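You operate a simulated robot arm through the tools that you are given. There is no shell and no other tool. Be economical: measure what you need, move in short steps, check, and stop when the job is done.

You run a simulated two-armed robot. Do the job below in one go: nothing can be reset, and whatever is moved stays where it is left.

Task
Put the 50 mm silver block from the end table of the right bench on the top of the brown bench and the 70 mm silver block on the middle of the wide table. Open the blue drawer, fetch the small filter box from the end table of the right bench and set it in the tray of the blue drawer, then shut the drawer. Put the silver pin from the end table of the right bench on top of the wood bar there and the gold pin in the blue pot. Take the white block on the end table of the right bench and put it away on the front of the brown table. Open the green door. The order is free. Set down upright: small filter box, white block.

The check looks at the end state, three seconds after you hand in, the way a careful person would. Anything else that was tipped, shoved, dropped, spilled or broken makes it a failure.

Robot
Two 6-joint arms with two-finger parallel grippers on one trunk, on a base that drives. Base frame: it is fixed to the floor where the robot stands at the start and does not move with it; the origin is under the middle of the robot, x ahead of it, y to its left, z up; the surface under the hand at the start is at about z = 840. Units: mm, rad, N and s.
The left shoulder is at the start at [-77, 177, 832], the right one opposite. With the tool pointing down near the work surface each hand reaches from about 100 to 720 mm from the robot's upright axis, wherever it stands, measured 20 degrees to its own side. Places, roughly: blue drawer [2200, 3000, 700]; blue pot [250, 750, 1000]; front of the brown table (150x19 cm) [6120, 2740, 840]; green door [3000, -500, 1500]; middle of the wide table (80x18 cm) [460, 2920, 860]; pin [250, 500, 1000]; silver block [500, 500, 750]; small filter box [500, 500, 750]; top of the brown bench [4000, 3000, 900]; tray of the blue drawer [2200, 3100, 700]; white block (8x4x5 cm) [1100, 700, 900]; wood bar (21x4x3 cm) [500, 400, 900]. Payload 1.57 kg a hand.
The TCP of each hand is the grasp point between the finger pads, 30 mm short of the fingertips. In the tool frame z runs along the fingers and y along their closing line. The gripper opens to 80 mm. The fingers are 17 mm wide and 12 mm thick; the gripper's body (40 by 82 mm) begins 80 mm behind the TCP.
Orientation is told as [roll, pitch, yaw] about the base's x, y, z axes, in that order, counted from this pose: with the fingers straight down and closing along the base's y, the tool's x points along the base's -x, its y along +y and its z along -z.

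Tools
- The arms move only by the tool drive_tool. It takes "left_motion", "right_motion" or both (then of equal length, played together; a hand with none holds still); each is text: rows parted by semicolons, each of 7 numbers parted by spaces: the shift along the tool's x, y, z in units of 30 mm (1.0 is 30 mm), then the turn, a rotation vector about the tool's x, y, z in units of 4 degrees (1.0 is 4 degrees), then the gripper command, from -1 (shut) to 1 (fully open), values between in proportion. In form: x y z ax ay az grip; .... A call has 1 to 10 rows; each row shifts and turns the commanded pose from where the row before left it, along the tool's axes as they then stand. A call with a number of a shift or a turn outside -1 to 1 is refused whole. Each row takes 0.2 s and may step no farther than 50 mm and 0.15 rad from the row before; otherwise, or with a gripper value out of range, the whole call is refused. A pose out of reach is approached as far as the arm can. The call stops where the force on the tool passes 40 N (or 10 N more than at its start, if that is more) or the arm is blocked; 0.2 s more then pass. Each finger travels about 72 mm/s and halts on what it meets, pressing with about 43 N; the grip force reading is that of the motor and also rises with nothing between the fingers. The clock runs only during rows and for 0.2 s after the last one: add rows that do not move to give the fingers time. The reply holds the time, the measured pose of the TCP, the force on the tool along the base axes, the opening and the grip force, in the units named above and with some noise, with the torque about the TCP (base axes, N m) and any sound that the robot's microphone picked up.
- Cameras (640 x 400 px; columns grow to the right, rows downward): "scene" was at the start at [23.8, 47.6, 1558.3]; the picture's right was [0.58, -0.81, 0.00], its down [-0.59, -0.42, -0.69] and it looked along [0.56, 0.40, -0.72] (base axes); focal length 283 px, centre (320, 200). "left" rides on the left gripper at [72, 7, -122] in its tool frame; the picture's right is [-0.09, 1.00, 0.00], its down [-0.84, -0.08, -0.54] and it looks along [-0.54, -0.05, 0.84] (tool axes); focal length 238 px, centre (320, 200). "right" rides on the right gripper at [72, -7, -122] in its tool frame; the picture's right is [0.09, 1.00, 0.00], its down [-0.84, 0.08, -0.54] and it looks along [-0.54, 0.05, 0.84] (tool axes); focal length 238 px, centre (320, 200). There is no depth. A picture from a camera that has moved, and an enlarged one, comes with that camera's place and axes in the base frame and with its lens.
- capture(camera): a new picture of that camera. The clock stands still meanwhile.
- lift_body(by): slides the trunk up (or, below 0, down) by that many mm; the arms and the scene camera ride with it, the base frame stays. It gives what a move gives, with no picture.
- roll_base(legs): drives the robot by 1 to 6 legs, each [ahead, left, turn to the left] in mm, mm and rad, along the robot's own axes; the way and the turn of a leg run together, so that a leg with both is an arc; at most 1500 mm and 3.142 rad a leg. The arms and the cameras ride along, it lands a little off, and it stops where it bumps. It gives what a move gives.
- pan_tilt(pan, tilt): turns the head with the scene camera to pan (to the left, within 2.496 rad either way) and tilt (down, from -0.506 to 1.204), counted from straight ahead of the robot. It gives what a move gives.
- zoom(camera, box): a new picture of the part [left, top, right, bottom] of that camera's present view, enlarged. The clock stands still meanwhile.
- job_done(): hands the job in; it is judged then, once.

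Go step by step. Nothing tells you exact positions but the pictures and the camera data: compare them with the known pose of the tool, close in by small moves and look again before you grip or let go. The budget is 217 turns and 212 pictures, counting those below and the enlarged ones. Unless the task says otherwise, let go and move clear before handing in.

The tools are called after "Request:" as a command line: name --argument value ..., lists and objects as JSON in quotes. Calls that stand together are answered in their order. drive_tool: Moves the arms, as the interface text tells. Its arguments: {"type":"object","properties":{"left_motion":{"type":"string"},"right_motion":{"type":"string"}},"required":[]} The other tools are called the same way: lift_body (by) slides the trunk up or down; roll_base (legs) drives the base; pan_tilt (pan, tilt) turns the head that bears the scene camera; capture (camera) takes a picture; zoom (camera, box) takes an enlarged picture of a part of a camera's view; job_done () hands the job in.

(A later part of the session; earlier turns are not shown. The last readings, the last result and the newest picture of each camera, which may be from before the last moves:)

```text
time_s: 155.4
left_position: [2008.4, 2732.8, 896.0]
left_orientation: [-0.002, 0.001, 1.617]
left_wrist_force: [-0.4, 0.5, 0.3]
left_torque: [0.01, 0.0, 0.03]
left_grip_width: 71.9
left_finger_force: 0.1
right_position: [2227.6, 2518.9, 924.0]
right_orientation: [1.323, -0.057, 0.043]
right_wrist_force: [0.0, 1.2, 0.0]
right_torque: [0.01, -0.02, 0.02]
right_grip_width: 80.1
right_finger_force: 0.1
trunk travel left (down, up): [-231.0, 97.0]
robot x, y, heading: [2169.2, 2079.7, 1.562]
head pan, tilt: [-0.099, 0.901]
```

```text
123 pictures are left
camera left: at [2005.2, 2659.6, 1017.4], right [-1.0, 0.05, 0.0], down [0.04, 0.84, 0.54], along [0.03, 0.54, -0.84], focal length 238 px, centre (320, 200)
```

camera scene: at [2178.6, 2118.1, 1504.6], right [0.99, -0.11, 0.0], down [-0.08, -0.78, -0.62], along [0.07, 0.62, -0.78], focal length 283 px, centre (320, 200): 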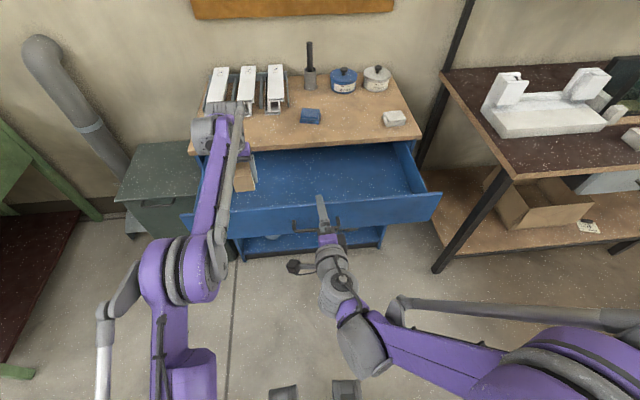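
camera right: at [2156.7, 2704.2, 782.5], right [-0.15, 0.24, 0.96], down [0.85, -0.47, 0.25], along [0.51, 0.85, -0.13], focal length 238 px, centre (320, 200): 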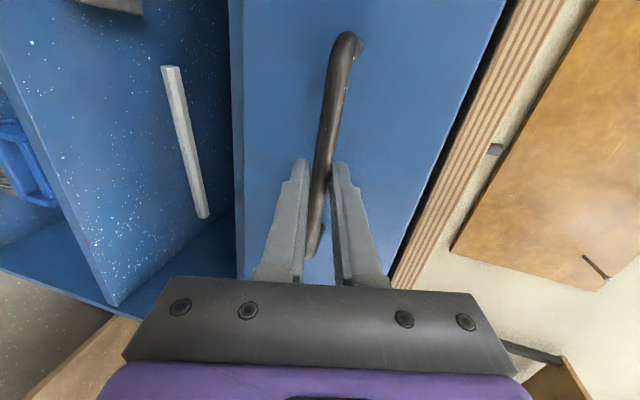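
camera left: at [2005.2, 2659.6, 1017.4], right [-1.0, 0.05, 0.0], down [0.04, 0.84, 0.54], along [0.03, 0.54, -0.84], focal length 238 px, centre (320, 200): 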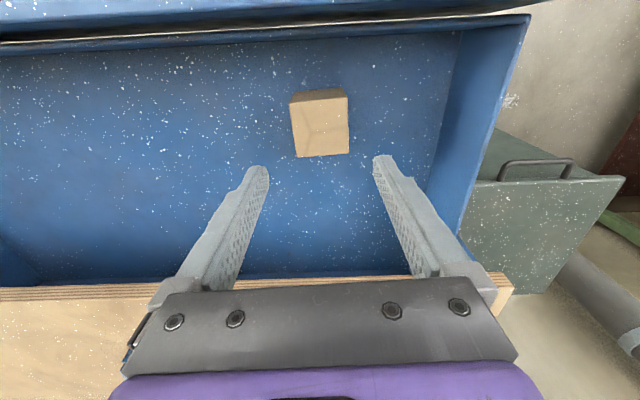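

The box stands upright in the tray. Retract the left hand high and back, then lower trunk so the right hand is at handle height.

Request:
drive_tool --left_motion "0.5 0 -1 0 0 0 0.8;1 0 -1 0 0 0 0.8;1 0 -1 0 0 0 0.8;1 0 -0.5 0 0 0 0.8;1 0 0 0 0 0 0.8;1 0 0 0 0 0 0.8;1 0 0 0 0 0 0.8;1 0 0 0 0 0 0.8;1 0 0 0 0 0 0.8;1 0 0 0 0 0 0.8"

Request:
drive_tool --left_motion "0 0.5 -1 0 0 0 0.8;0 0.5 -1 0 0 0 0.8;0 0.5 -1 0 0 0 0.8;0 0.5 -1 0 0 0 0.8"

Request:
lift_body --by -160

Request:
capture --camera "right"

Request:
capture --camera "scene"

```text
time_s: 157.6
left_position: [2019.9, 2446.4, 1000.5]
left_orientation: [-0.001, -0.001, 1.616]
left_wrist_force: [0.0, -1.2, 0.4]
left_torque: [0.04, 0.02, 0.01]
left_grip_width: 72.3
left_finger_force: 0.0
right_position: [2227.4, 2515.5, 924.5]
right_orientation: [1.324, -0.056, 0.041]
right_wrist_force: [0.4, -0.7, 0.3]
right_torque: [-0.01, 0.04, -0.05]
right_grip_width: 79.9
right_finger_force: 0.1
trunk travel left (down, up): [-231.0, 97.0]
robot x, y, heading: [2169.6, 2079.3, 1.556]
head pan, tilt: [-0.099, 0.901]
```

```text
time_s: 158.6
left_position: [1960.4, 2444.3, 1121.8]
left_orientation: [-0.001, -0.001, 1.617]
left_wrist_force: [0.4, 1.0, 0.0]
left_torque: [-0.03, -0.01, 0.02]
left_grip_width: 72.0
left_finger_force: 0.1
right_position: [2227.6, 2517.0, 923.4]
right_orientation: [1.323, -0.057, 0.042]
right_wrist_force: [-0.5, -0.3, 0.3]
right_torque: [-0.01, -0.02, -0.01]
right_grip_width: 79.9
right_finger_force: 0.1
trunk travel left (down, up): [-231.0, 97.0]
robot x, y, heading: [2168.7, 2083.6, 1.563]
head pan, tilt: [-0.099, 0.901]
```

```text
time_s: 160.4
left_position: [1960.9, 2443.8, 959.8]
left_orientation: [0.001, 0.001, 1.616]
left_wrist_force: [0.1, -0.1, 0.4]
left_torque: [0.03, 0.02, 0.01]
left_grip_width: 72.0
left_finger_force: 0.0
right_position: [2227.5, 2518.0, 763.9]
right_orientation: [1.316, -0.06, 0.045]
right_wrist_force: [0.1, -0.4, -0.6]
right_torque: [0.0, 0.02, -0.02]
right_grip_width: 79.8
right_finger_force: 0.0
trunk travel left (down, up): [-71.0, 257.0]
robot x, y, heading: [2172.3, 2081.6, 1.56]
head pan, tilt: [-0.099, 0.901]
```

```text
122 pictures are left
camera right: at [2158.8, 2393.6, 784.1], right [-0.16, 0.24, 0.96], down [0.84, -0.47, 0.26], along [0.51, 0.85, -0.13], focal length 238 px, centre (320, 200)
```

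right: 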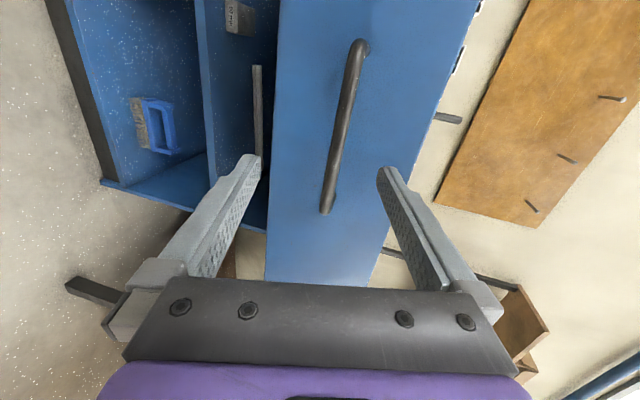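

```text
121 pictures are left
camera scene: at [2179.0, 2147.6, 1340.2], right [0.99, -0.11, 0.0], down [-0.08, -0.78, -0.62], along [0.07, 0.62, -0.78], focal length 283 px, centre (320, 200)
```

scene: 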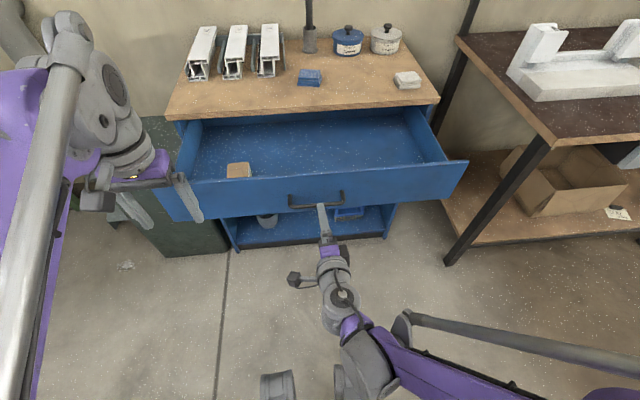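

Push the drawer shut by driving forward with fingertips on its face.

Request:
roll_base --legs '[[200, 0, 0]]'

Request:
capture --camera "scene"

```text
time_s: 162.0
left_position: [1965.0, 2642.5, 960.2]
left_orientation: [0.0, -0.001, 1.613]
left_wrist_force: [-1.0, -1.1, -0.1]
left_torque: [-0.03, 0.01, 0.01]
left_grip_width: 72.2
left_finger_force: 0.1
right_position: [2230.5, 2715.6, 764.0]
right_orientation: [1.315, -0.059, 0.039]
right_wrist_force: [-0.5, 0.3, -0.4]
right_torque: [-0.01, 0.03, 0.0]
right_grip_width: 80.2
right_finger_force: 0.1
trunk travel left (down, up): [-71.0, 257.0]
robot x, y, heading: [2172.2, 2276.4, 1.554]
head pan, tilt: [-0.099, 0.901]
```

```text
120 pictures are left
camera scene: at [2181.1, 2345.3, 1340.0], right [0.99, -0.11, 0.0], down [-0.09, -0.78, -0.62], along [0.07, 0.62, -0.78], focal length 283 px, centre (320, 200)
```

scene: 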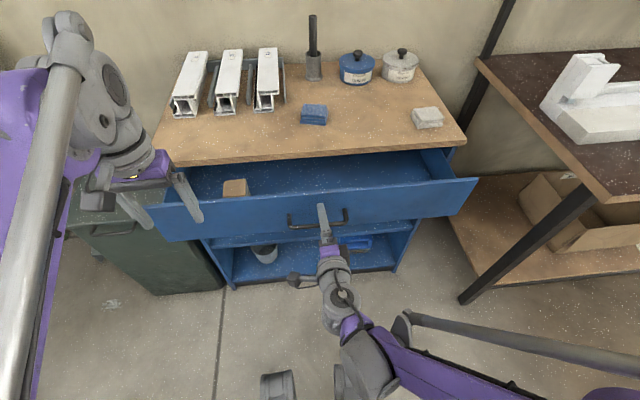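

Request:
roll_base --legs '[[125, 0, 0]]'

Request:
capture --camera "scene"

```text
time_s: 163.4
left_position: [1965.2, 2765.3, 960.0]
left_orientation: [0.002, 0.001, 1.611]
left_wrist_force: [-0.2, 0.5, 0.0]
left_torque: [-0.01, 0.02, 0.01]
left_grip_width: 72.0
left_finger_force: 0.1
right_position: [2232.9, 2835.1, 763.8]
right_orientation: [1.318, -0.061, 0.039]
right_wrist_force: [0.1, 0.7, 0.5]
right_torque: [-0.02, -0.02, -0.01]
right_grip_width: 79.8
right_finger_force: 0.1
trunk travel left (down, up): [-71.0, 257.0]
robot x, y, heading: [2174.4, 2400.7, 1.566]
head pan, tilt: [-0.099, 0.901]
stopped in leg 1: the force on the tool passed its limit at 56 N (the readings are from after the stop); the commanded pose is now the measured one
```

```text
119 pictures are left
camera scene: at [2182.7, 2468.2, 1340.1], right [0.99, -0.11, 0.0], down [-0.09, -0.78, -0.62], along [0.07, 0.62, -0.78], focal length 283 px, centre (320, 200)
```

scene: 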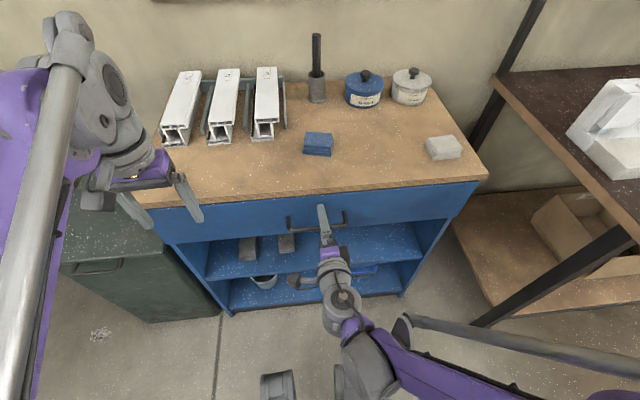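

The drawer is shut (same hand position as before opening). Back off, turn to face the bench from the aisle, raise the trunk, and turn the right hand back down.

Request:
roll_base --legs '[[-750, 0, 0]]'

Request:
lift_body --by 200

Request:
drive_tool --right_motion "0 0 0 0.7325 0.729 -0.941 1;0 0 0 0.7325 0.729 -0.941 1;0 0 0 0.7325 0.729 -0.941 1;0 0 0 0.7325 0.729 -0.941 1;0 0 0 0.7325 0.729 -0.941 1;0 0 0 0.7325 0.729 -0.941 1;0 0 0 0.7325 0.729 -0.941 1;0 0 0 0.7325 0.729 -0.941 1;0 0 0 0.7325 0.729 -0.941 1;0 0 0 0.7325 0.729 -0.941 1"

Request:
drive_tool --right_motion "0 0 0 0.7325 0.729 -0.941 1;0 0 0 0.7325 0.729 -0.941 1;0 0 0 0.7325 0.729 -0.941 1;0 0 0 0.7325 0.729 -0.941 1;0 0 0 0.7325 0.729 -0.941 1;0 0 0 0.7325 0.729 -0.941 1;0 0 0 0.7325 0.729 -0.941 1;0 0 0 0.7325 0.729 -0.941 1;0 0 0 0.7325 0.729 -0.941 1;0 0 0 0.7325 0.729 -0.941 1"

Request:
pan_tilt --pan 0 --tilt 0.5

Request:
capture --camera "scene"

```text
time_s: 167.4
left_position: [1955.8, 2022.0, 960.1]
left_orientation: [-0.002, -0.002, 1.606]
left_wrist_force: [-0.3, 0.2, 0.4]
left_torque: [0.0, -0.04, -0.02]
left_grip_width: 71.9
left_finger_force: 0.0
right_position: [2223.9, 2090.9, 763.9]
right_orientation: [1.316, -0.06, 0.038]
right_wrist_force: [0.4, -0.2, 0.0]
right_torque: [0.01, 0.01, 0.02]
right_grip_width: 80.0
right_finger_force: 0.0
trunk travel left (down, up): [-71.0, 257.0]
robot x, y, heading: [2164.8, 1659.3, 1.556]
head pan, tilt: [-0.099, 0.901]
```

```text
time_s: 169.6
left_position: [1956.2, 2022.1, 1160.6]
left_orientation: [0.001, 0.001, 1.607]
left_wrist_force: [0.3, -0.8, -0.2]
left_torque: [0.0, 0.01, 0.0]
left_grip_width: 71.8
left_finger_force: 0.0
right_position: [2223.2, 2089.9, 963.7]
right_orientation: [1.317, -0.061, 0.037]
right_wrist_force: [-0.7, -0.1, -0.2]
right_torque: [0.02, 0.04, 0.0]
right_grip_width: 79.9
right_finger_force: 0.0
trunk travel left (down, up): [-271.0, 57.0]
robot x, y, heading: [2166.7, 1661.7, 1.55]
head pan, tilt: [-0.099, 0.901]
```

```text
time_s: 171.8
left_position: [1956.5, 2023.0, 1160.9]
left_orientation: [0.0, 0.0, 1.607]
left_wrist_force: [-1.0, -0.2, -0.6]
left_torque: [-0.02, 0.01, -0.01]
left_grip_width: 71.9
left_finger_force: 0.0
right_position: [2224.3, 2089.6, 963.1]
right_orientation: [0.613, -0.322, 0.834]
right_wrist_force: [-0.4, 0.3, -1.3]
right_torque: [-0.01, 0.01, 0.01]
right_grip_width: 79.8
right_finger_force: 0.1
trunk travel left (down, up): [-271.0, 57.0]
robot x, y, heading: [2167.1, 1657.7, 1.557]
head pan, tilt: [-0.099, 0.901]
```

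```text
time_s: 174.0
left_position: [1957.0, 2023.8, 1161.2]
left_orientation: [0.0, 0.0, 1.607]
left_wrist_force: [-0.9, 0.3, -0.1]
left_torque: [-0.02, 0.0, 0.03]
left_grip_width: 71.9
left_finger_force: 0.0
right_position: [2223.1, 2090.8, 963.0]
right_orientation: [-0.06, 0.004, 1.603]
right_wrist_force: [-0.1, -1.1, 0.0]
right_torque: [-0.03, -0.01, 0.0]
right_grip_width: 79.9
right_finger_force: 0.1
trunk travel left (down, up): [-271.0, 57.0]
robot x, y, heading: [2164.5, 1656.6, 1.551]
head pan, tilt: [-0.099, 0.901]
```

```text
time_s: 174.8
left_position: [1956.5, 2022.2, 1161.0]
left_orientation: [-0.001, 0.001, 1.607]
left_wrist_force: [0.0, 0.3, -0.5]
left_torque: [-0.03, -0.01, -0.02]
left_grip_width: 72.1
left_finger_force: 0.0
right_position: [2224.3, 2090.6, 963.8]
right_orientation: [-0.059, 0.002, 1.602]
right_wrist_force: [-0.7, 0.0, 0.2]
right_torque: [-0.01, -0.01, -0.01]
right_grip_width: 79.9
right_finger_force: 0.0
trunk travel left (down, up): [-271.0, 57.0]
robot x, y, heading: [2166.1, 1656.4, 1.554]
head pan, tilt: [0.0, 0.499]
```

```text
118 pictures are left
camera scene: at [2164.5, 1708.5, 1580.4], right [1.0, -0.02, 0.0], down [-0.01, -0.48, -0.88], along [0.01, 0.88, -0.48], focal length 283 px, centre (320, 200)
```

scene: 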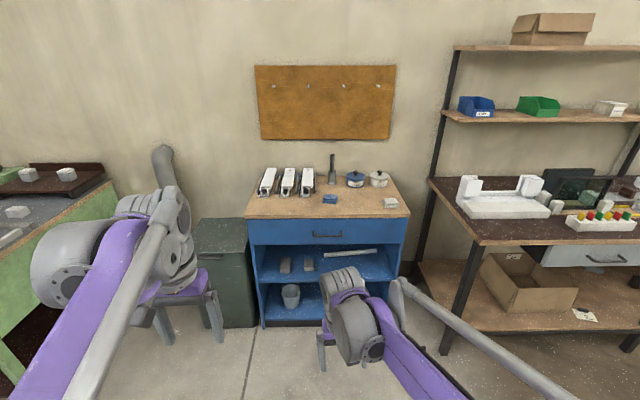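

Now correct the small tilt of the right hand, turn around and go in front of the bench's left side.

Request:
drive_tool --right_motion "0 0 -1 -0.86 0 0 1;0 0 -1 0 0 0 1;0 0 -1 0 0 0 1;0 0 -1 0 0 0 1;0 0 -1 0 0 0 1;0 0 -1 0 0 0 1"

Request:
roll_base --legs '[[0, 0, -3.125], [0, -1285, 0]]'

Request:
pan_tilt --pan 0 --tilt 0.7

Request:
capture --camera "scene"

```text
time_s: 176.2
left_position: [1957.7, 2021.5, 1161.9]
left_orientation: [-0.001, 0.0, 1.606]
left_wrist_force: [0.1, 0.7, 0.6]
left_torque: [-0.01, -0.02, 0.03]
left_grip_width: 72.1
left_finger_force: 0.1
right_position: [2221.9, 2090.2, 1142.9]
right_orientation: [0.002, 0.004, 1.604]
right_wrist_force: [0.0, -0.7, 1.7]
right_torque: [0.0, 0.04, -0.01]
right_grip_width: 79.8
right_finger_force: 0.0
trunk travel left (down, up): [-271.0, 57.0]
robot x, y, heading: [2164.0, 1656.0, 1.554]
head pan, tilt: [0.0, 0.499]
```

```text
time_s: 195.2
left_position: [1078.1, 1337.7, 1160.5]
left_orientation: [0.0, 0.0, -1.554]
left_wrist_force: [0.5, 0.1, -0.1]
left_torque: [0.0, 0.01, 0.0]
left_grip_width: 71.8
left_finger_force: 0.2
right_position: [811.2, 1274.7, 1142.5]
right_orientation: [0.004, 0.004, -1.559]
right_wrist_force: [0.5, 0.1, -0.1]
right_torque: [0.0, -0.01, 0.01]
right_grip_width: 80.3
right_finger_force: 0.0
trunk travel left (down, up): [-271.0, 57.0]
robot x, y, heading: [875.7, 1712.0, -1.607]
head pan, tilt: [0.0, 0.499]
```

```text
time_s: 195.9
left_position: [1079.8, 1338.3, 1161.0]
left_orientation: [0.0, 0.001, -1.552]
left_wrist_force: [-0.4, 0.4, 0.2]
left_torque: [-0.03, -0.02, 0.01]
left_grip_width: 71.8
left_finger_force: 0.1
right_position: [810.8, 1275.8, 1142.7]
right_orientation: [0.001, 0.004, -1.557]
right_wrist_force: [0.0, -0.2, -0.9]
right_torque: [-0.02, 0.0, -0.01]
right_grip_width: 79.8
right_finger_force: 0.0
trunk travel left (down, up): [-271.0, 57.0]
robot x, y, heading: [876.0, 1708.2, -1.601]
head pan, tilt: [0.0, 0.7]
```

```text
117 pictures are left
camera scene: at [876.6, 1664.1, 1562.8], right [-1.0, 0.04, 0.0], down [0.02, 0.64, -0.77], along [-0.03, -0.76, -0.64], focal length 283 px, centre (320, 200)
```

scene: 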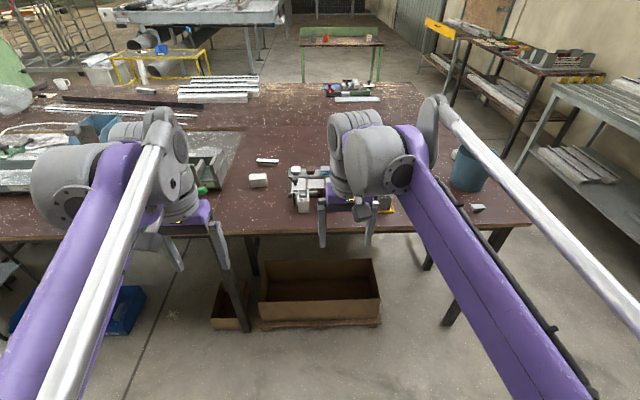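

White block is visible near (1080, 700). Drive up to the bench edge, hands high.

Request:
roll_base --legs '[[0, 0, 0.035], [580, 0, 0]]'

Request:
capture --camera "left"

Request:
capture --camera "right"

Request:
capture --camera "scene"

```text
time_s: 199.2
left_position: [1093.0, 833.6, 1158.7]
left_orientation: [-0.002, 0.003, -1.515]
left_wrist_force: [0.7, -0.6, -0.7]
left_torque: [0.02, 0.01, 0.01]
left_grip_width: 72.2
left_finger_force: 0.0
right_position: [828.4, 760.3, 1141.4]
right_orientation: [0.001, 0.003, -1.521]
right_wrist_force: [0.5, 0.3, 0.3]
right_torque: [-0.01, -0.02, 0.01]
right_grip_width: 80.0
right_finger_force: 0.1
trunk travel left (down, up): [-271.0, 57.0]
robot x, y, heading: [876.4, 1198.7, -1.57]
head pan, tilt: [0.0, 0.7]
stopped in leg 2: the robot was blocked; the commanded pose is now the measured one
```

```text
116 pictures are left
camera left: at [1096.0, 905.0, 1281.8], right [1.0, -0.04, 0.0], down [-0.03, -0.84, 0.54], along [-0.02, -0.54, -0.84], focal length 238 px, centre (320, 200)
```

left: 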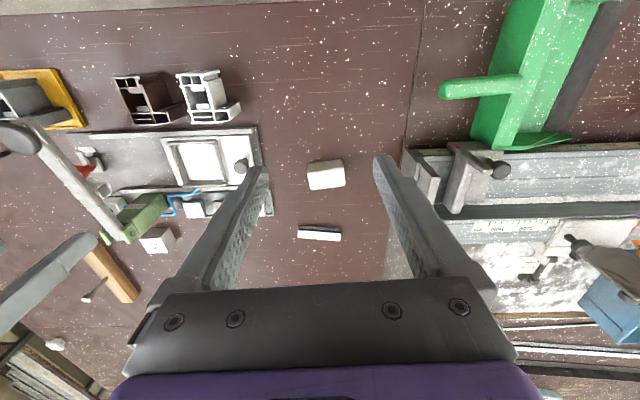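

```text
115 pictures are left
camera right: at [817.0, 830.4, 1263.9], right [0.99, 0.14, 0.0], down [0.12, -0.83, 0.54], along [0.08, -0.53, -0.84], focal length 238 px, centre (320, 200)
```

right: 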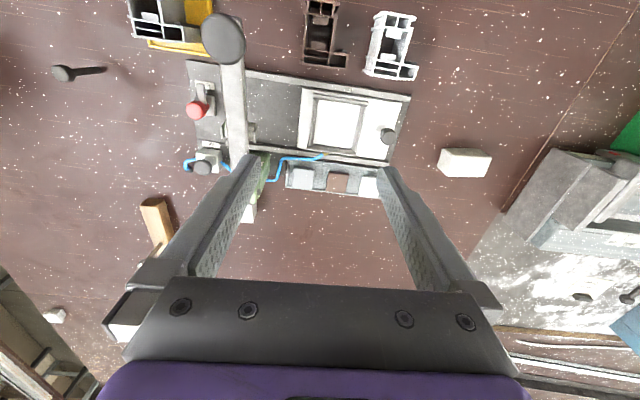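

```text
114 pictures are left
camera scene: at [878.6, 1151.7, 1562.8], right [-1.0, 0.0, 0.0], down [0.0, 0.65, -0.76], along [0.0, -0.76, -0.65], focal length 283 px, centre (320, 200)
```

scene: 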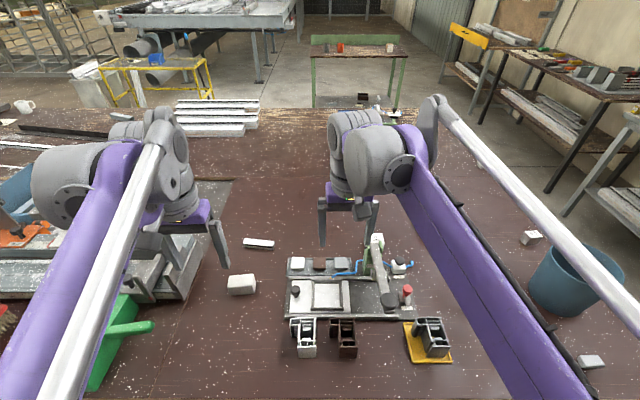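

The base stopped at y≈1199 against the bench's underside. I check the floor in front for damage and zoom on the blocks.

Request:
zoom --camera "left" --box '[240, 120, 400, 220]'

Request:
zoom --camera "left" --box '[60, 150, 260, 275]'

Request:
pan_tilt --pan 0 --tilt 1.2

Request:
capture --camera "scene"

```text
4.00 times, centred on (320, 170) of left
camera zoom: at [1096.0, 905.0, 1281.8], right [1.0, -0.04, 0.0], down [-0.03, -0.84, 0.54], along [-0.02, -0.54, -0.84], focal length 953 px, centre (320, 320)
```

zoom: 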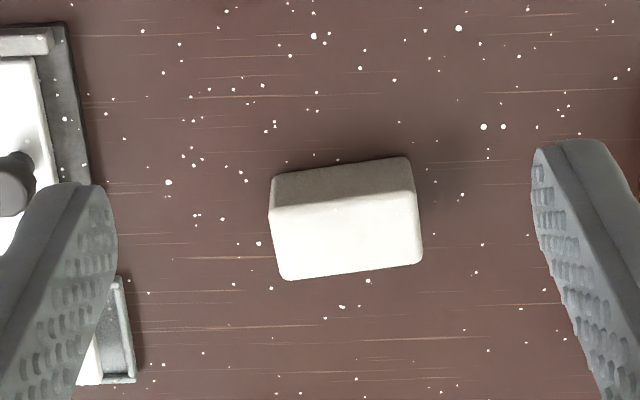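

```text
3.20 times, centred on (160, 212) of left
camera zoom: at [1096.0, 905.0, 1281.8], right [1.0, -0.04, 0.0], down [-0.03, -0.84, 0.54], along [-0.02, -0.54, -0.84], focal length 763 px, centre (832, 160)
```

zoom: 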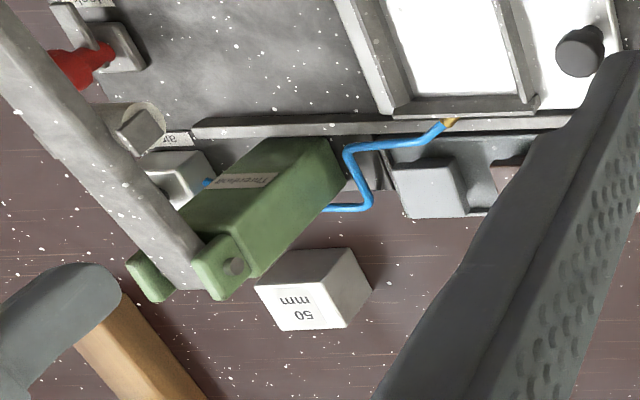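

```text
time_s: 200.1
left_position: [1093.2, 834.1, 1159.1]
left_orientation: [0.001, -0.001, -1.515]
left_wrist_force: [-1.1, 0.2, 0.7]
left_torque: [-0.01, 0.03, 0.02]
left_grip_width: 72.1
left_finger_force: 0.0
right_position: [827.0, 762.8, 1142.8]
right_orientation: [0.001, 0.004, -1.52]
right_wrist_force: [0.7, -0.3, 0.0]
right_torque: [0.03, -0.02, 0.02]
right_grip_width: 79.8
right_finger_force: 0.0
trunk travel left (down, up): [-271.0, 57.0]
robot x, y, heading: [874.7, 1194.8, -1.567]
head pan, tilt: [0.0, 1.201]
```

```text
111 pictures are left
camera scene: at [878.5, 1183.4, 1526.9], right [-1.0, 0.0, 0.0], down [0.0, 0.93, -0.36], along [0.0, -0.36, -0.93], focal length 283 px, centre (320, 200)
```

scene: 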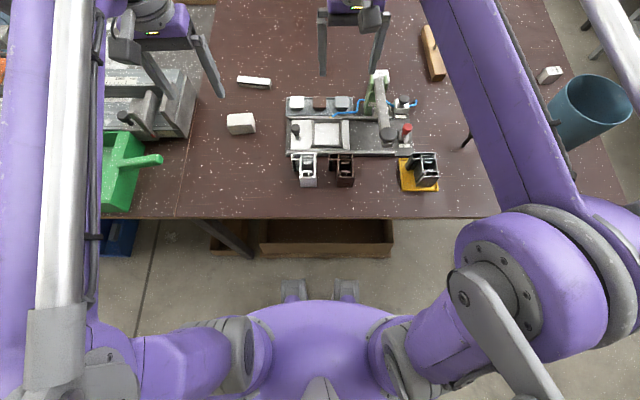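

The feet stop near a carton under the bench; I'll stay here. The white block lies long-side along x (centre ~(1100, 705)), and the vise lever is beside the 50 mm block, so I turn both hands 90° (closing along y, cameras away from the lever).

Request:
drive_tool --left_motion "0 0 0 0 0 -1 1;0 0 0 0 0 -1 1;0 0 0 0 0 -1 1;0 0 0 0 0 -1 1;0 0 0 0 0 -1 1;0 0 0 0 0 -1 1;0 0 0 0 0 -1 1;0 0 0 0 0 -1 1;0 0 0 0 0 -1 1;0 0 0 0 0 -1 1" --right_motion "0 0 0 0 0 -1 1;0 0 0 0 0 -1 1;0 0 0 0 0 -1 1;0 0 0 0 0 -1 1;0 0 0 0 0 -1 1;0 0 0 0 0 -1 1;0 0 0 0 0 -1 1;0 0 0 0 0 -1 1;0 0 0 0 0 -1 1;0 0 0 0 0 -1 1"

Request:
drive_tool --left_motion "0 0 0 0 0 -1 1;0 0 0 0 0 -1 1;0 0 0 0 0 -1 1;0 0 0 0 0 -1 1;0 0 0 0 0 -1 1;0 0 0 0 0 -1 1;0 0 0 0 0 -1 1;0 0 0 0 0 -1 1;0 0 0 0 0 -1 1;0 0 0 0 0 -1 1" --right_motion "0 0 0 0 0 -1 1;0 0 0 0 0 -1 1;0 0 0 0 0 -1 1;0 0 0 0 0 -1 1;0 0 0 0 0 -1 1;0 0 0 0 0 -1 1;0 0 0 0 0 -1 1;0 0 0 0 0 -1 1;0 0 0 0 0 -1 1;0 0 0 0 0 -1 1"

Request:
drive_tool --left_motion "0 0 0 0 0 -1 1;0 0 0 0 0 -1 1;0 0 0 0 0 -1 1" --right_motion "0 0 0 0 0 -1 1;0 0 0 0 0 -1 1;0 0 0 0 0 -0.3 1"

Request:
capture --camera "left"

Request:
capture --camera "right"

```text
time_s: 202.3
left_position: [1093.4, 836.1, 1160.6]
left_orientation: [-0.003, -0.001, -0.816]
left_wrist_force: [-0.4, -0.4, 0.6]
left_torque: [0.01, 0.02, 0.01]
left_grip_width: 79.8
left_finger_force: 0.0
right_position: [829.2, 763.6, 1142.1]
right_orientation: [0.002, 0.001, -0.822]
right_wrist_force: [0.2, 0.2, 0.2]
right_torque: [0.0, 0.0, 0.01]
right_grip_width: 80.2
right_finger_force: 0.0
trunk travel left (down, up): [-271.0, 57.0]
robot x, y, heading: [878.0, 1197.7, -1.573]
head pan, tilt: [0.0, 1.201]
```

```text
time_s: 204.5
left_position: [1093.1, 834.4, 1160.6]
left_orientation: [-0.003, -0.001, -0.119]
left_wrist_force: [0.4, 0.5, -0.4]
left_torque: [-0.04, 0.02, 0.03]
left_grip_width: 80.2
left_finger_force: 0.0
right_position: [827.8, 762.6, 1143.6]
right_orientation: [0.004, 0.0, -0.125]
right_wrist_force: [0.0, -0.3, -0.1]
right_torque: [-0.01, -0.01, 0.0]
right_grip_width: 80.0
right_finger_force: 0.0
trunk travel left (down, up): [-271.0, 57.0]
robot x, y, heading: [881.7, 1197.6, -1.568]
head pan, tilt: [0.0, 1.201]
```

```text
time_s: 205.3
left_position: [1093.7, 836.2, 1160.3]
left_orientation: [-0.001, 0.0, 0.091]
left_wrist_force: [0.4, 1.3, 0.0]
left_torque: [0.0, 0.01, -0.01]
left_grip_width: 79.8
left_finger_force: 0.1
right_position: [828.7, 762.5, 1142.9]
right_orientation: [0.002, -0.002, 0.036]
right_wrist_force: [-0.2, 0.4, -0.5]
right_torque: [-0.01, 0.04, 0.01]
right_grip_width: 80.2
right_finger_force: 0.1
trunk travel left (down, up): [-271.0, 57.0]
robot x, y, heading: [880.5, 1201.2, -1.574]
head pan, tilt: [0.0, 1.201]
```

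```text
110 pictures are left
camera left: at [1021.6, 835.9, 1282.0], right [0.0, 1.0, 0.0], down [0.84, 0.0, 0.54], along [0.54, 0.0, -0.84], focal length 238 px, centre (320, 200)
```

left: 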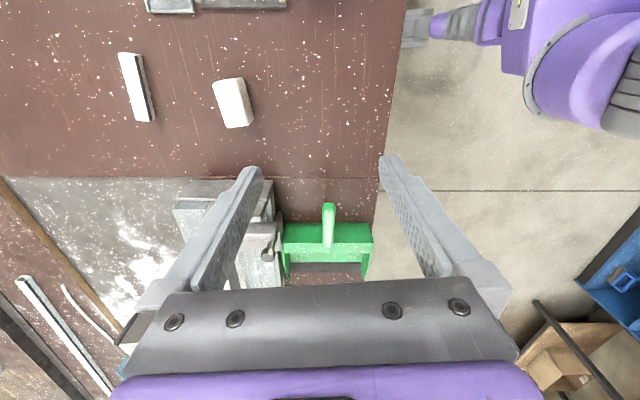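

```text
109 pictures are left
camera right: at [755.9, 752.6, 1264.2], right [-0.13, 0.99, 0.0], down [0.83, 0.11, 0.54], along [0.54, 0.07, -0.84], focal length 238 px, centre (320, 200)
```

right: 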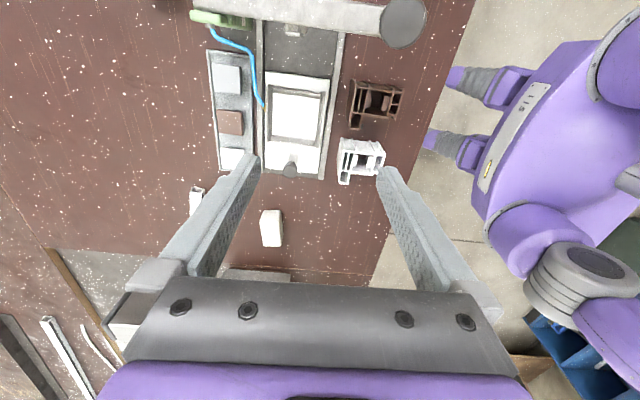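

White block at ~(1098, 698). Bring left hand above it and right hand above the 50 mm block (staying high).

Request:
drive_tool --left_motion "0 -0.57 0.3 0 0 0 1;0 -0.57 0.7 0 0 0 1;0 -0.57 0.7 0 0 0 1;0 -0.57 0.7 0 0 0 1;0 -0.57 0.7 0 0 0 1;0 -0.57 0.7 0 0 0 1;0 -0.57 0.7 0 0 0 1;0 -0.57 0.7 0 0 0 1" --right_motion "0.5 -0.94 0 0 0 0 1;0.5 -0.94 0 0 0 0 1;0.5 -0.94 0 0 0 0 1;0.5 -0.94 0 0 0 0 1;0.5 -0.94 0 0 0 0 1;0.5 -0.94 0 0 0 0 1;0.5 -0.94 0 0 0 0 1;0.5 -0.94 0 0 0 0 1"

Request:
capture --camera "left"

Request:
capture --camera "right"

```text
time_s: 207.1
left_position: [1105.2, 698.4, 1005.2]
left_orientation: [-0.001, 0.0, 0.091]
left_wrist_force: [0.2, -0.8, -0.5]
left_torque: [-0.01, 0.0, -0.01]
left_grip_width: 80.1
left_finger_force: 0.0
right_position: [739.9, 607.8, 1121.1]
right_orientation: [0.004, 0.0, 0.036]
right_wrist_force: [0.5, 0.4, 0.5]
right_torque: [-0.01, -0.01, -0.03]
right_grip_width: 80.2
right_finger_force: 0.0
right hand out of reach, approached as far as the arm can: row 5, 6, 7, 8
trunk travel left (down, up): [-271.0, 57.0]
robot x, y, heading: [876.8, 1194.3, -1.57]
head pan, tilt: [0.0, 1.201]
```

```text
108 pictures are left
camera left: at [1033.1, 697.7, 1126.8], right [0.0, 1.0, 0.0], down [0.84, 0.0, 0.54], along [0.54, 0.0, -0.84], focal length 238 px, centre (320, 200)
```

left: 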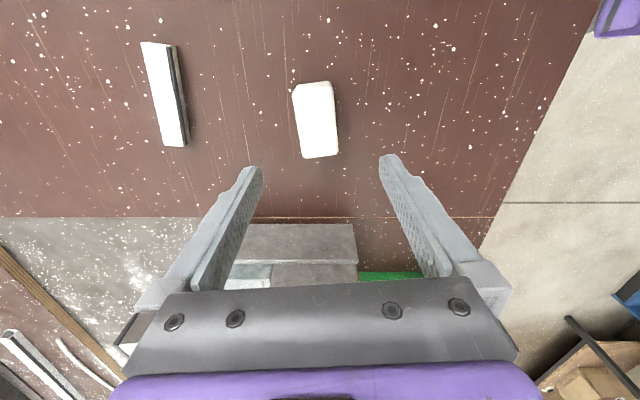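

```text
107 pictures are left
camera right: at [667.3, 596.7, 1243.5], right [-0.13, 0.99, 0.0], down [0.83, 0.11, 0.54], along [0.54, 0.07, -0.84], focal length 238 px, centre (320, 200)
```

right: 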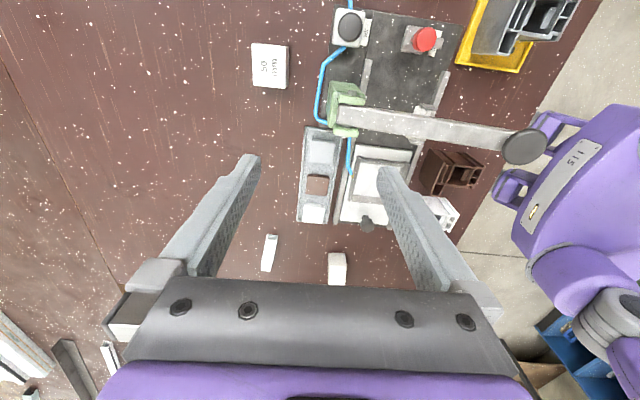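

Both blocks located: white (1094, 695), 50 mm block (701, 531). Raise the trunk for reach, then lower the left around the white block and bring the right over the 50 mm block.

Request:
lift_body --by 55

Request:
drive_tool --left_motion "0.33 -0.1 1 0 0 0 1;0 0 1 0 0 0 1;0 0 1 0 0 0 1;0 0 1 0 0 0 1;0 0 0 0 0 0 1" --right_motion "0.65 0 0.3 0 0 -0.5 0.65;0.65 0 0.6 0 0 -0.5 0.65;0 -0.4 1 0 0 0 0.65;0 -0.7 1 0 0 0 0.65;0 -0.7 1 0 0 0 0.65"

Request:
capture --camera "left"

Request:
capture --camera "right"

```text
time_s: 208.1
left_position: [1104.9, 699.9, 1060.0]
left_orientation: [-0.002, 0.001, 0.092]
left_wrist_force: [-0.8, 0.7, -0.3]
left_torque: [-0.02, 0.03, 0.02]
left_grip_width: 80.3
left_finger_force: 0.0
right_position: [738.2, 607.4, 1177.1]
right_orientation: [0.001, -0.001, 0.036]
right_wrist_force: [0.6, -0.5, -0.5]
right_torque: [-0.04, 0.02, 0.03]
right_grip_width: 80.0
right_finger_force: 0.0
trunk travel left (down, up): [-326.0, 2.0]
robot x, y, heading: [878.4, 1200.3, -1.568]
head pan, tilt: [0.0, 1.201]
```

```text
time_s: 209.3
left_position: [1093.4, 694.5, 938.8]
left_orientation: [0.0, 0.0, 0.092]
left_wrist_force: [0.4, 0.6, 0.3]
left_torque: [0.01, -0.03, -0.01]
left_grip_width: 79.8
left_finger_force: 0.1
right_position: [703.8, 553.6, 1058.7]
right_orientation: [0.004, -0.001, 0.105]
right_wrist_force: [-1.0, -0.8, -0.6]
right_torque: [0.01, -0.01, 0.0]
right_grip_width: 66.2
right_finger_force: 0.0
trunk travel left (down, up): [-326.0, 2.0]
robot x, y, heading: [882.8, 1199.0, -1.572]
head pan, tilt: [0.0, 1.201]
```

```text
106 pictures are left
camera left: at [1021.9, 694.0, 1061.1], right [0.0, 1.0, 0.0], down [0.84, 0.0, 0.54], along [0.54, 0.0, -0.84], focal length 238 px, centre (320, 200)
```

left: 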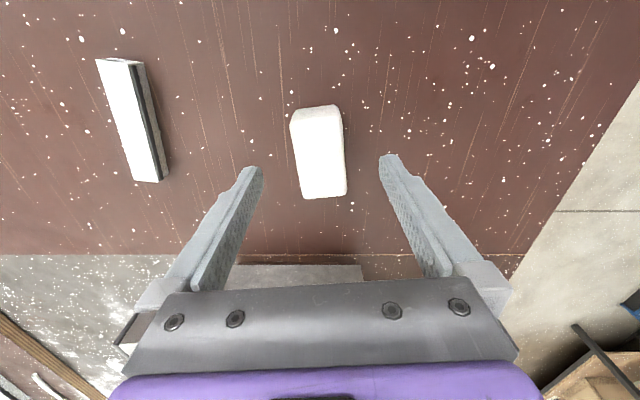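

```text
105 pictures are left
camera right: at [633.3, 537.9, 1180.5], right [-0.2, 0.98, 0.0], down [0.82, 0.16, 0.54], along [0.53, 0.11, -0.84], focal length 238 px, centre (320, 200)
```

right: 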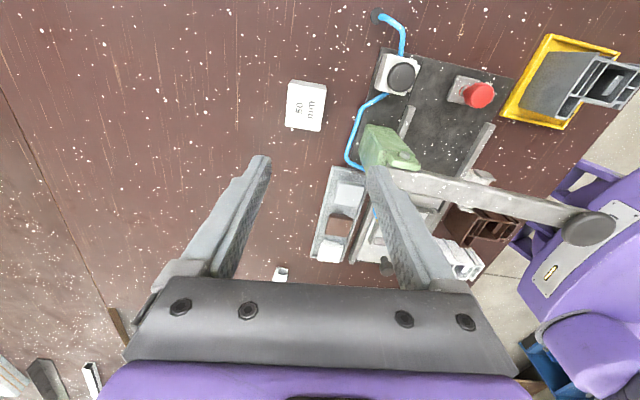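

White block is centred in the left hand; the 50 mm block is at (698, 534). Descend the left and grip, and lower the right.

Request:
drive_tool --left_motion "0 0 1 0 0 0 1;0 0 1 0 0 0 1;0 0 0.2 0 0 0 1;0 0 0 0 0 0 -1;0 0 0 0 0 0 -1;0 0 0 0 0 0 -1;0 0 0 0 0 0 -1" --right_motion "0.2 -0.68 0.3 0 0 1 0.65;0 0 0.8 0 0 0 0.65;0 0 0.8 0 0 0 0.65;0 0 0.8 0 0 0 0.65;0 0 0.8 0 0 0 0.65;0 0 0.8 0 0 0 0.65;0 0 0.8 0 0 0 0.65"

Request:
capture --camera "left"

Request:
capture --camera "right"

```text
time_s: 210.9
left_position: [1095.8, 694.0, 874.0]
left_orientation: [-0.001, 0.001, 0.092]
left_wrist_force: [0.3, 1.2, -0.5]
left_torque: [-0.04, 0.02, -0.02]
left_grip_width: 39.5
left_finger_force: 43.1
right_position: [703.3, 531.7, 906.5]
right_orientation: [0.003, -0.001, 0.038]
right_wrist_force: [0.0, 0.2, 0.0]
right_torque: [0.02, -0.02, 0.02]
right_grip_width: 65.9
right_finger_force: 0.0
trunk travel left (down, up): [-326.0, 2.0]
robot x, y, heading: [880.6, 1199.7, -1.574]
head pan, tilt: [0.0, 1.201]
```

```text
104 pictures are left
camera left: at [1023.5, 693.8, 995.3], right [0.0, 1.0, 0.0], down [0.84, 0.0, 0.54], along [0.54, 0.0, -0.84], focal length 238 px, centre (320, 200)
```

left: 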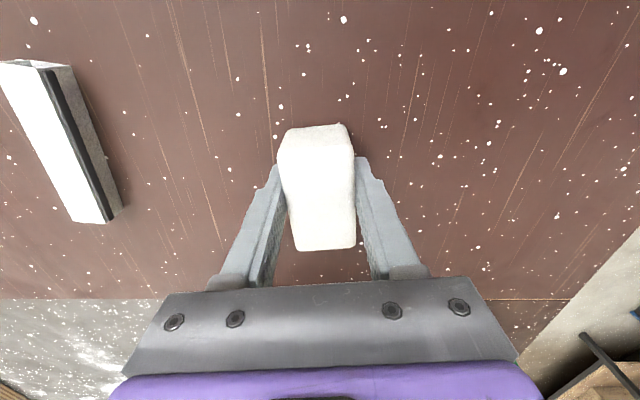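

```text
103 pictures are left
camera right: at [629.4, 521.5, 1028.3], right [-0.13, 0.99, 0.0], down [0.83, 0.11, 0.54], along [0.54, 0.07, -0.84], focal length 238 px, centre (320, 200)
```

right: 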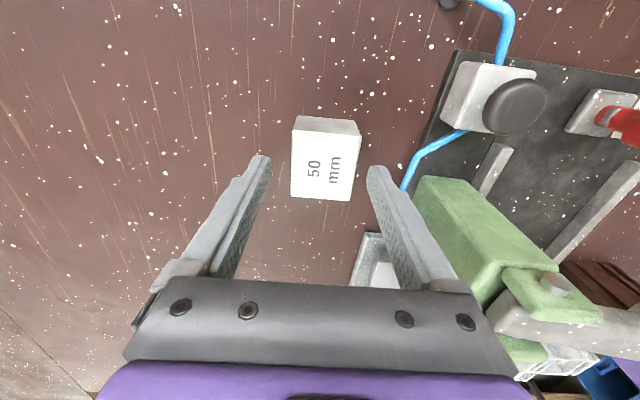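

White block is held. The right is aligned; lower and grip the 50 mm block.

Request:
drive_tool --right_motion "0.05 0.05 0.6 0 0 0 0.65;0 0 0.55 0 0 0 0.65;0 0 0 0 0 0 -1;0 0 0 0 0 0 -1;0 0 0 0 0 0 -1;0 0 0 0 0 0 -1"

Request:
drive_tool --left_motion "0 0 -1 0 0 0 -1;0 0 -1 0 0 0 -1;0 0 -1 0 0 0 -1;0 0 -1 0 0 0 -1;0 0 -1 0 0 0 -1;0 0 -1 0 0 0 -1;0 0 -1 0 0 0 -1;0 0 -1 0 0 0 -1" --right_motion "0 0 -1 0 0 0 -1;0 0 -1 0 0 0 -1;0 0 -1 0 0 0 -1;0 0 -1 0 0 0 -1;0 0 -1 0 0 0 -1;0 0 -1 0 0 0 -1;0 0 0 0 0 0 -1;0 0 0 0 0 0 -1"

Request:
capture --camera "right"

```text
time_s: 212.3
left_position: [1096.1, 693.3, 874.1]
left_orientation: [0.0, 0.001, 0.089]
left_wrist_force: [-0.5, -1.2, 0.8]
left_torque: [-0.01, 0.01, 0.01]
left_grip_width: 39.4
left_finger_force: 42.9
right_position: [701.7, 533.4, 872.5]
right_orientation: [0.003, -0.002, 0.038]
right_wrist_force: [-0.4, 0.7, -0.5]
right_torque: [-0.01, 0.0, -0.03]
right_grip_width: 44.3
right_finger_force: 43.3
trunk travel left (down, up): [-326.0, 2.0]
robot x, y, heading: [879.6, 1196.5, -1.572]
head pan, tilt: [0.0, 1.201]
```

```text
time_s: 214.1
left_position: [1097.1, 694.7, 1113.0]
left_orientation: [0.002, 0.001, 0.092]
left_wrist_force: [-0.6, -0.3, -1.8]
left_torque: [0.01, 0.03, 0.06]
left_grip_width: 39.5
left_finger_force: 43.2
right_position: [700.7, 531.5, 1049.8]
right_orientation: [0.002, -0.002, 0.037]
right_wrist_force: [0.1, 0.5, -1.4]
right_torque: [-0.01, 0.01, 0.01]
right_grip_width: 44.4
right_finger_force: 42.2
trunk travel left (down, up): [-326.0, 2.0]
robot x, y, heading: [881.1, 1198.4, -1.57]
head pan, tilt: [0.0, 1.201]
```

```text
102 pictures are left
camera right: at [628.5, 521.2, 1171.9], right [-0.13, 0.99, 0.0], down [0.83, 0.11, 0.54], along [0.54, 0.07, -0.84], focal length 238 px, centre (320, 200)
```

right: 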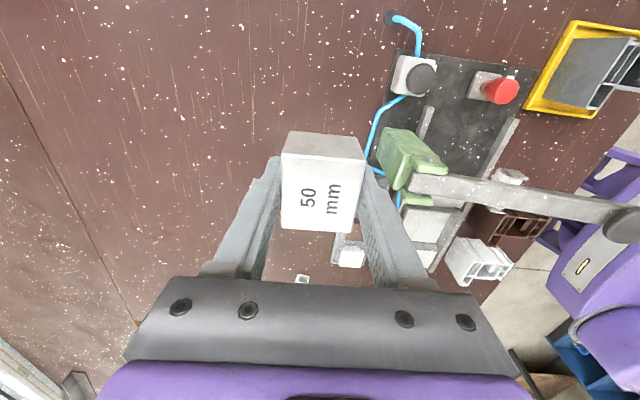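

Both gripped. Lift the right hand up and back above the lever.

Request:
drive_tool --right_motion "0 0.4 -1 0 0 0 -1;0 0.5 -1 0 0 0 -1;0 0.7 -1 0 0 0 -1;0 1 -1 0 0 0 -1;0 1 0 0 0 0 -1;0 1 0 0 0 0 -1;0 1 0 0 0 0 -1;0 1 0 0 0 0 -1;0 1 0 0 0 0 -1" --left_motion "0 0 -0.3 0 0 0 -1;0 0 -0.3 0 0 0 -1;0 0.3 0 0 0 0 -1;0 0.3 0 0 0 0 -1;0 0.3 0 0 0 0 -1;0 0.3 0 0 0 0 -1;0 0.3 0 0 0 0 -1;0 0.3 0 0 0 0 -1;0 0.3 0 0 0 0 -1"

Request:
roll_base --legs '[[-500, 0, 0]]'

Request:
pan_tilt --pan 0 --tilt 0.8

Request:
capture --camera "scene"

```text
time_s: 216.1
left_position: [1088.8, 758.9, 1132.9]
left_orientation: [-0.001, 0.001, 0.091]
left_wrist_force: [0.2, -0.2, -1.2]
left_torque: [0.0, 0.0, 0.02]
left_grip_width: 39.4
left_finger_force: 42.9
right_position: [693.5, 759.4, 1171.9]
right_orientation: [0.002, -0.001, 0.035]
right_wrist_force: [0.8, 0.2, -1.9]
right_torque: [0.01, 0.0, 0.03]
right_grip_width: 44.4
right_finger_force: 43.0
trunk travel left (down, up): [-326.0, 2.0]
robot x, y, heading: [878.5, 1196.4, -1.571]
head pan, tilt: [0.0, 1.201]
```

```text
time_s: 219.0
left_position: [1088.7, 1249.8, 1131.7]
left_orientation: [0.0, -0.001, 0.09]
left_wrist_force: [-0.3, 1.0, -1.2]
left_torque: [0.0, 0.02, 0.03]
left_grip_width: 39.3
left_finger_force: 43.3
right_position: [693.8, 1248.4, 1172.2]
right_orientation: [0.001, -0.001, 0.038]
right_wrist_force: [-0.8, -0.4, -2.6]
right_torque: [0.0, -0.01, -0.05]
right_grip_width: 44.4
right_finger_force: 43.1
trunk travel left (down, up): [-326.0, 2.0]
robot x, y, heading: [879.8, 1688.0, -1.576]
head pan, tilt: [0.0, 1.201]
```

```text
time_s: 219.8
left_position: [1087.9, 1249.2, 1131.6]
left_orientation: [0.0, -0.001, 0.09]
left_wrist_force: [0.2, -0.2, -1.6]
left_torque: [0.06, -0.01, 0.0]
left_grip_width: 39.5
left_finger_force: 42.6
right_position: [692.8, 1248.5, 1172.7]
right_orientation: [0.003, -0.003, 0.036]
right_wrist_force: [0.2, -0.2, -1.7]
right_torque: [0.03, 0.03, -0.01]
right_grip_width: 44.9
right_finger_force: 43.0
trunk travel left (down, up): [-326.0, 2.0]
robot x, y, heading: [876.8, 1688.6, -1.572]
head pan, tilt: [0.0, 0.799]
```

```text
101 pictures are left
camera scene: at [877.5, 1652.3, 1612.7], right [-1.0, 0.0, 0.0], down [0.0, 0.72, -0.7], along [0.0, -0.7, -0.72], focal length 283 px, centre (320, 200)
```

scene: 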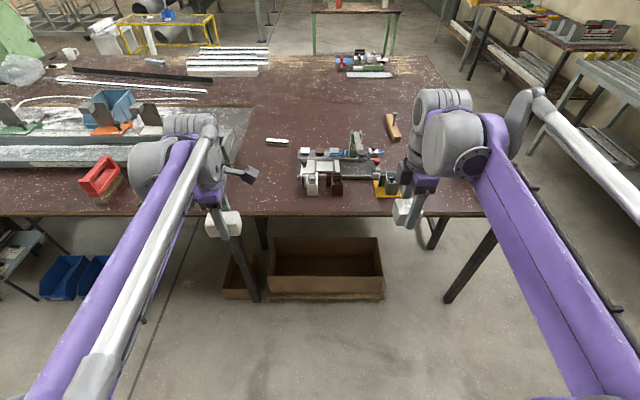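

Bench items and carton look undisturbed. Turn to face the wall and look along the aisle before driving to the brown bench.

Request:
roll_base --legs '[[0, 0, 3.14]]'

Request:
pan_tilt --pan -1.3 --tilt 0.3

Request:
capture --camera "scene"

```text
time_s: 227.6
left_position: [671.8, 2129.3, 1132.7]
left_orientation: [0.0, 0.0, -3.062]
left_wrist_force: [-0.8, 0.7, -1.0]
left_torque: [-0.01, -0.04, -0.01]
left_grip_width: 39.8
left_finger_force: 43.1
right_position: [1068.0, 2127.4, 1172.2]
right_orientation: [0.003, -0.001, -3.116]
right_wrist_force: [-0.4, 0.1, -1.2]
right_torque: [-0.01, -0.04, 0.01]
right_grip_width: 44.4
right_finger_force: 43.0
trunk travel left (down, up): [-326.0, 2.0]
robot x, y, heading: [878.0, 1691.5, 1.571]
head pan, tilt: [0.0, 0.799]
```

```text
time_s: 229.0
left_position: [671.2, 2130.2, 1131.9]
left_orientation: [0.0, 0.001, -3.062]
left_wrist_force: [-0.2, -0.5, -0.6]
left_torque: [0.01, -0.01, 0.01]
left_grip_width: 39.4
left_finger_force: 43.2
right_position: [1066.6, 2127.6, 1172.1]
right_orientation: [0.003, -0.002, -3.116]
right_wrist_force: [-0.7, 0.4, -1.5]
right_torque: [0.01, -0.01, -0.01]
right_grip_width: 44.3
right_finger_force: 42.7
trunk travel left (down, up): [-326.0, 2.0]
robot x, y, heading: [875.4, 1686.1, 1.564]
head pan, tilt: [-1.3, 0.3]
```

```text
100 pictures are left
camera scene: at [967.3, 1670.7, 1657.1], right [0.26, -0.97, 0.0], down [-0.29, -0.08, -0.96], along [0.92, 0.25, -0.3], focal length 283 px, centre (320, 200)
```

scene: 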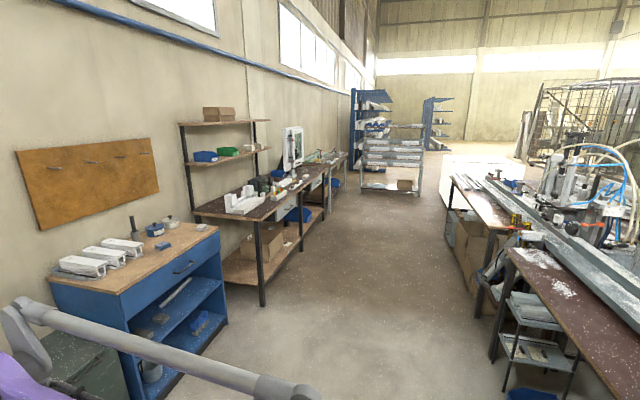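

The aisle is clear. Drive right along it to the brown bench.

Request:
roll_base --legs '[[0, -1500, 0], [0, -1350, 0]]'

Request:
pan_tilt --pan 0 --tilt 0.4

Request:
capture --camera "scene"

```text
time_s: 254.0
left_position: [3529.1, 2089.4, 1131.1]
left_orientation: [0.0, 0.0, -3.084]
left_wrist_force: [0.3, 0.0, -1.4]
left_torque: [0.0, -0.01, -0.02]
left_grip_width: 39.4
left_finger_force: 42.7
right_position: [3926.8, 2077.6, 1171.1]
right_orientation: [0.002, -0.001, -3.138]
right_wrist_force: [-0.4, 0.3, -1.0]
right_torque: [0.02, 0.0, -0.02]
right_grip_width: 44.6
right_finger_force: 43.7
trunk travel left (down, up): [-326.0, 2.0]
robot x, y, heading: [3725.3, 1642.7, 1.541]
head pan, tilt: [-1.3, 0.3]
```

```text
time_s: 255.4
left_position: [3530.5, 2088.9, 1131.6]
left_orientation: [0.001, -0.001, -3.084]
left_wrist_force: [-0.1, 0.3, -1.3]
left_torque: [0.01, 0.02, -0.04]
left_grip_width: 39.7
left_finger_force: 42.5
right_position: [3924.6, 2078.5, 1172.1]
right_orientation: [0.003, 0.0, -3.139]
right_wrist_force: [0.1, -0.1, -1.0]
right_torque: [-0.01, 0.0, 0.04]
right_grip_width: 44.6
right_finger_force: 43.7
trunk travel left (down, up): [-326.0, 2.0]
robot x, y, heading: [3726.7, 1642.2, 1.539]
head pan, tilt: [0.0, 0.4]
```

```text
99 pictures are left
camera scene: at [3727.7, 1692.8, 1647.8], right [1.0, -0.03, 0.0], down [-0.01, -0.39, -0.92], along [0.03, 0.92, -0.39], focal length 283 px, centre (320, 200)
```

scene: 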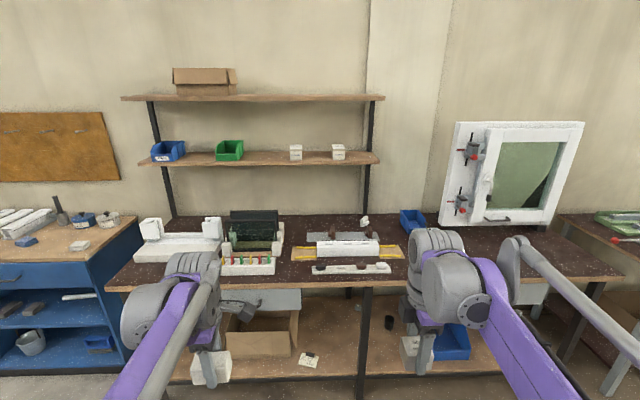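

Request:
zoom --camera "scene" --box '[260, 200, 640, 310]'

Request:
capture --camera "right"

```text
1.68 times, centred on (450, 255) of scene
camera zoom: at [3727.7, 1692.8, 1647.8], right [1.0, -0.03, 0.0], down [-0.01, -0.39, -0.92], along [0.03, 0.92, -0.39], focal length 477 px, centre (101, 107)
```

zoom: 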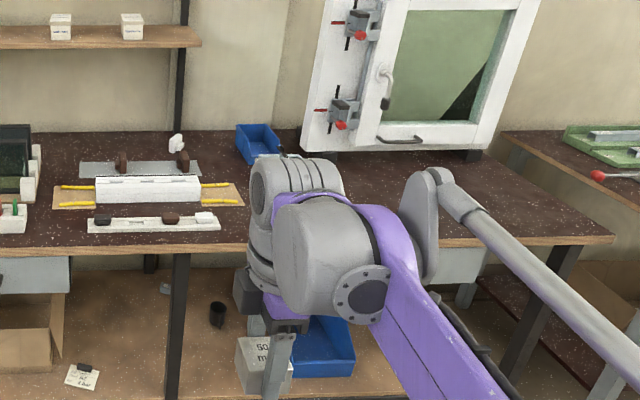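

```text
97 pictures are left
camera right: at [3997.3, 2083.1, 1293.9], right [0.1, -1.0, 0.0], down [-0.84, -0.08, 0.54], along [-0.54, -0.05, -0.84], focal length 238 px, centre (320, 200)
```

right: 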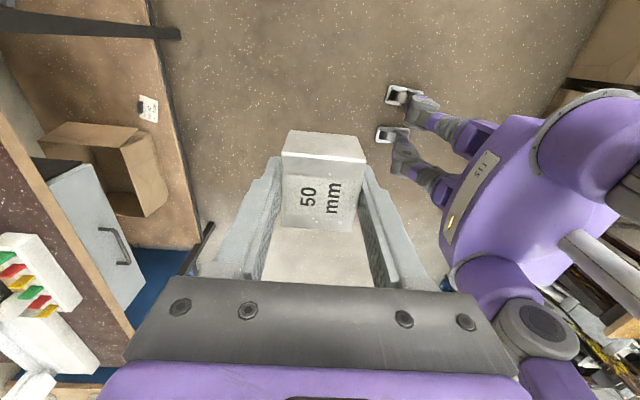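

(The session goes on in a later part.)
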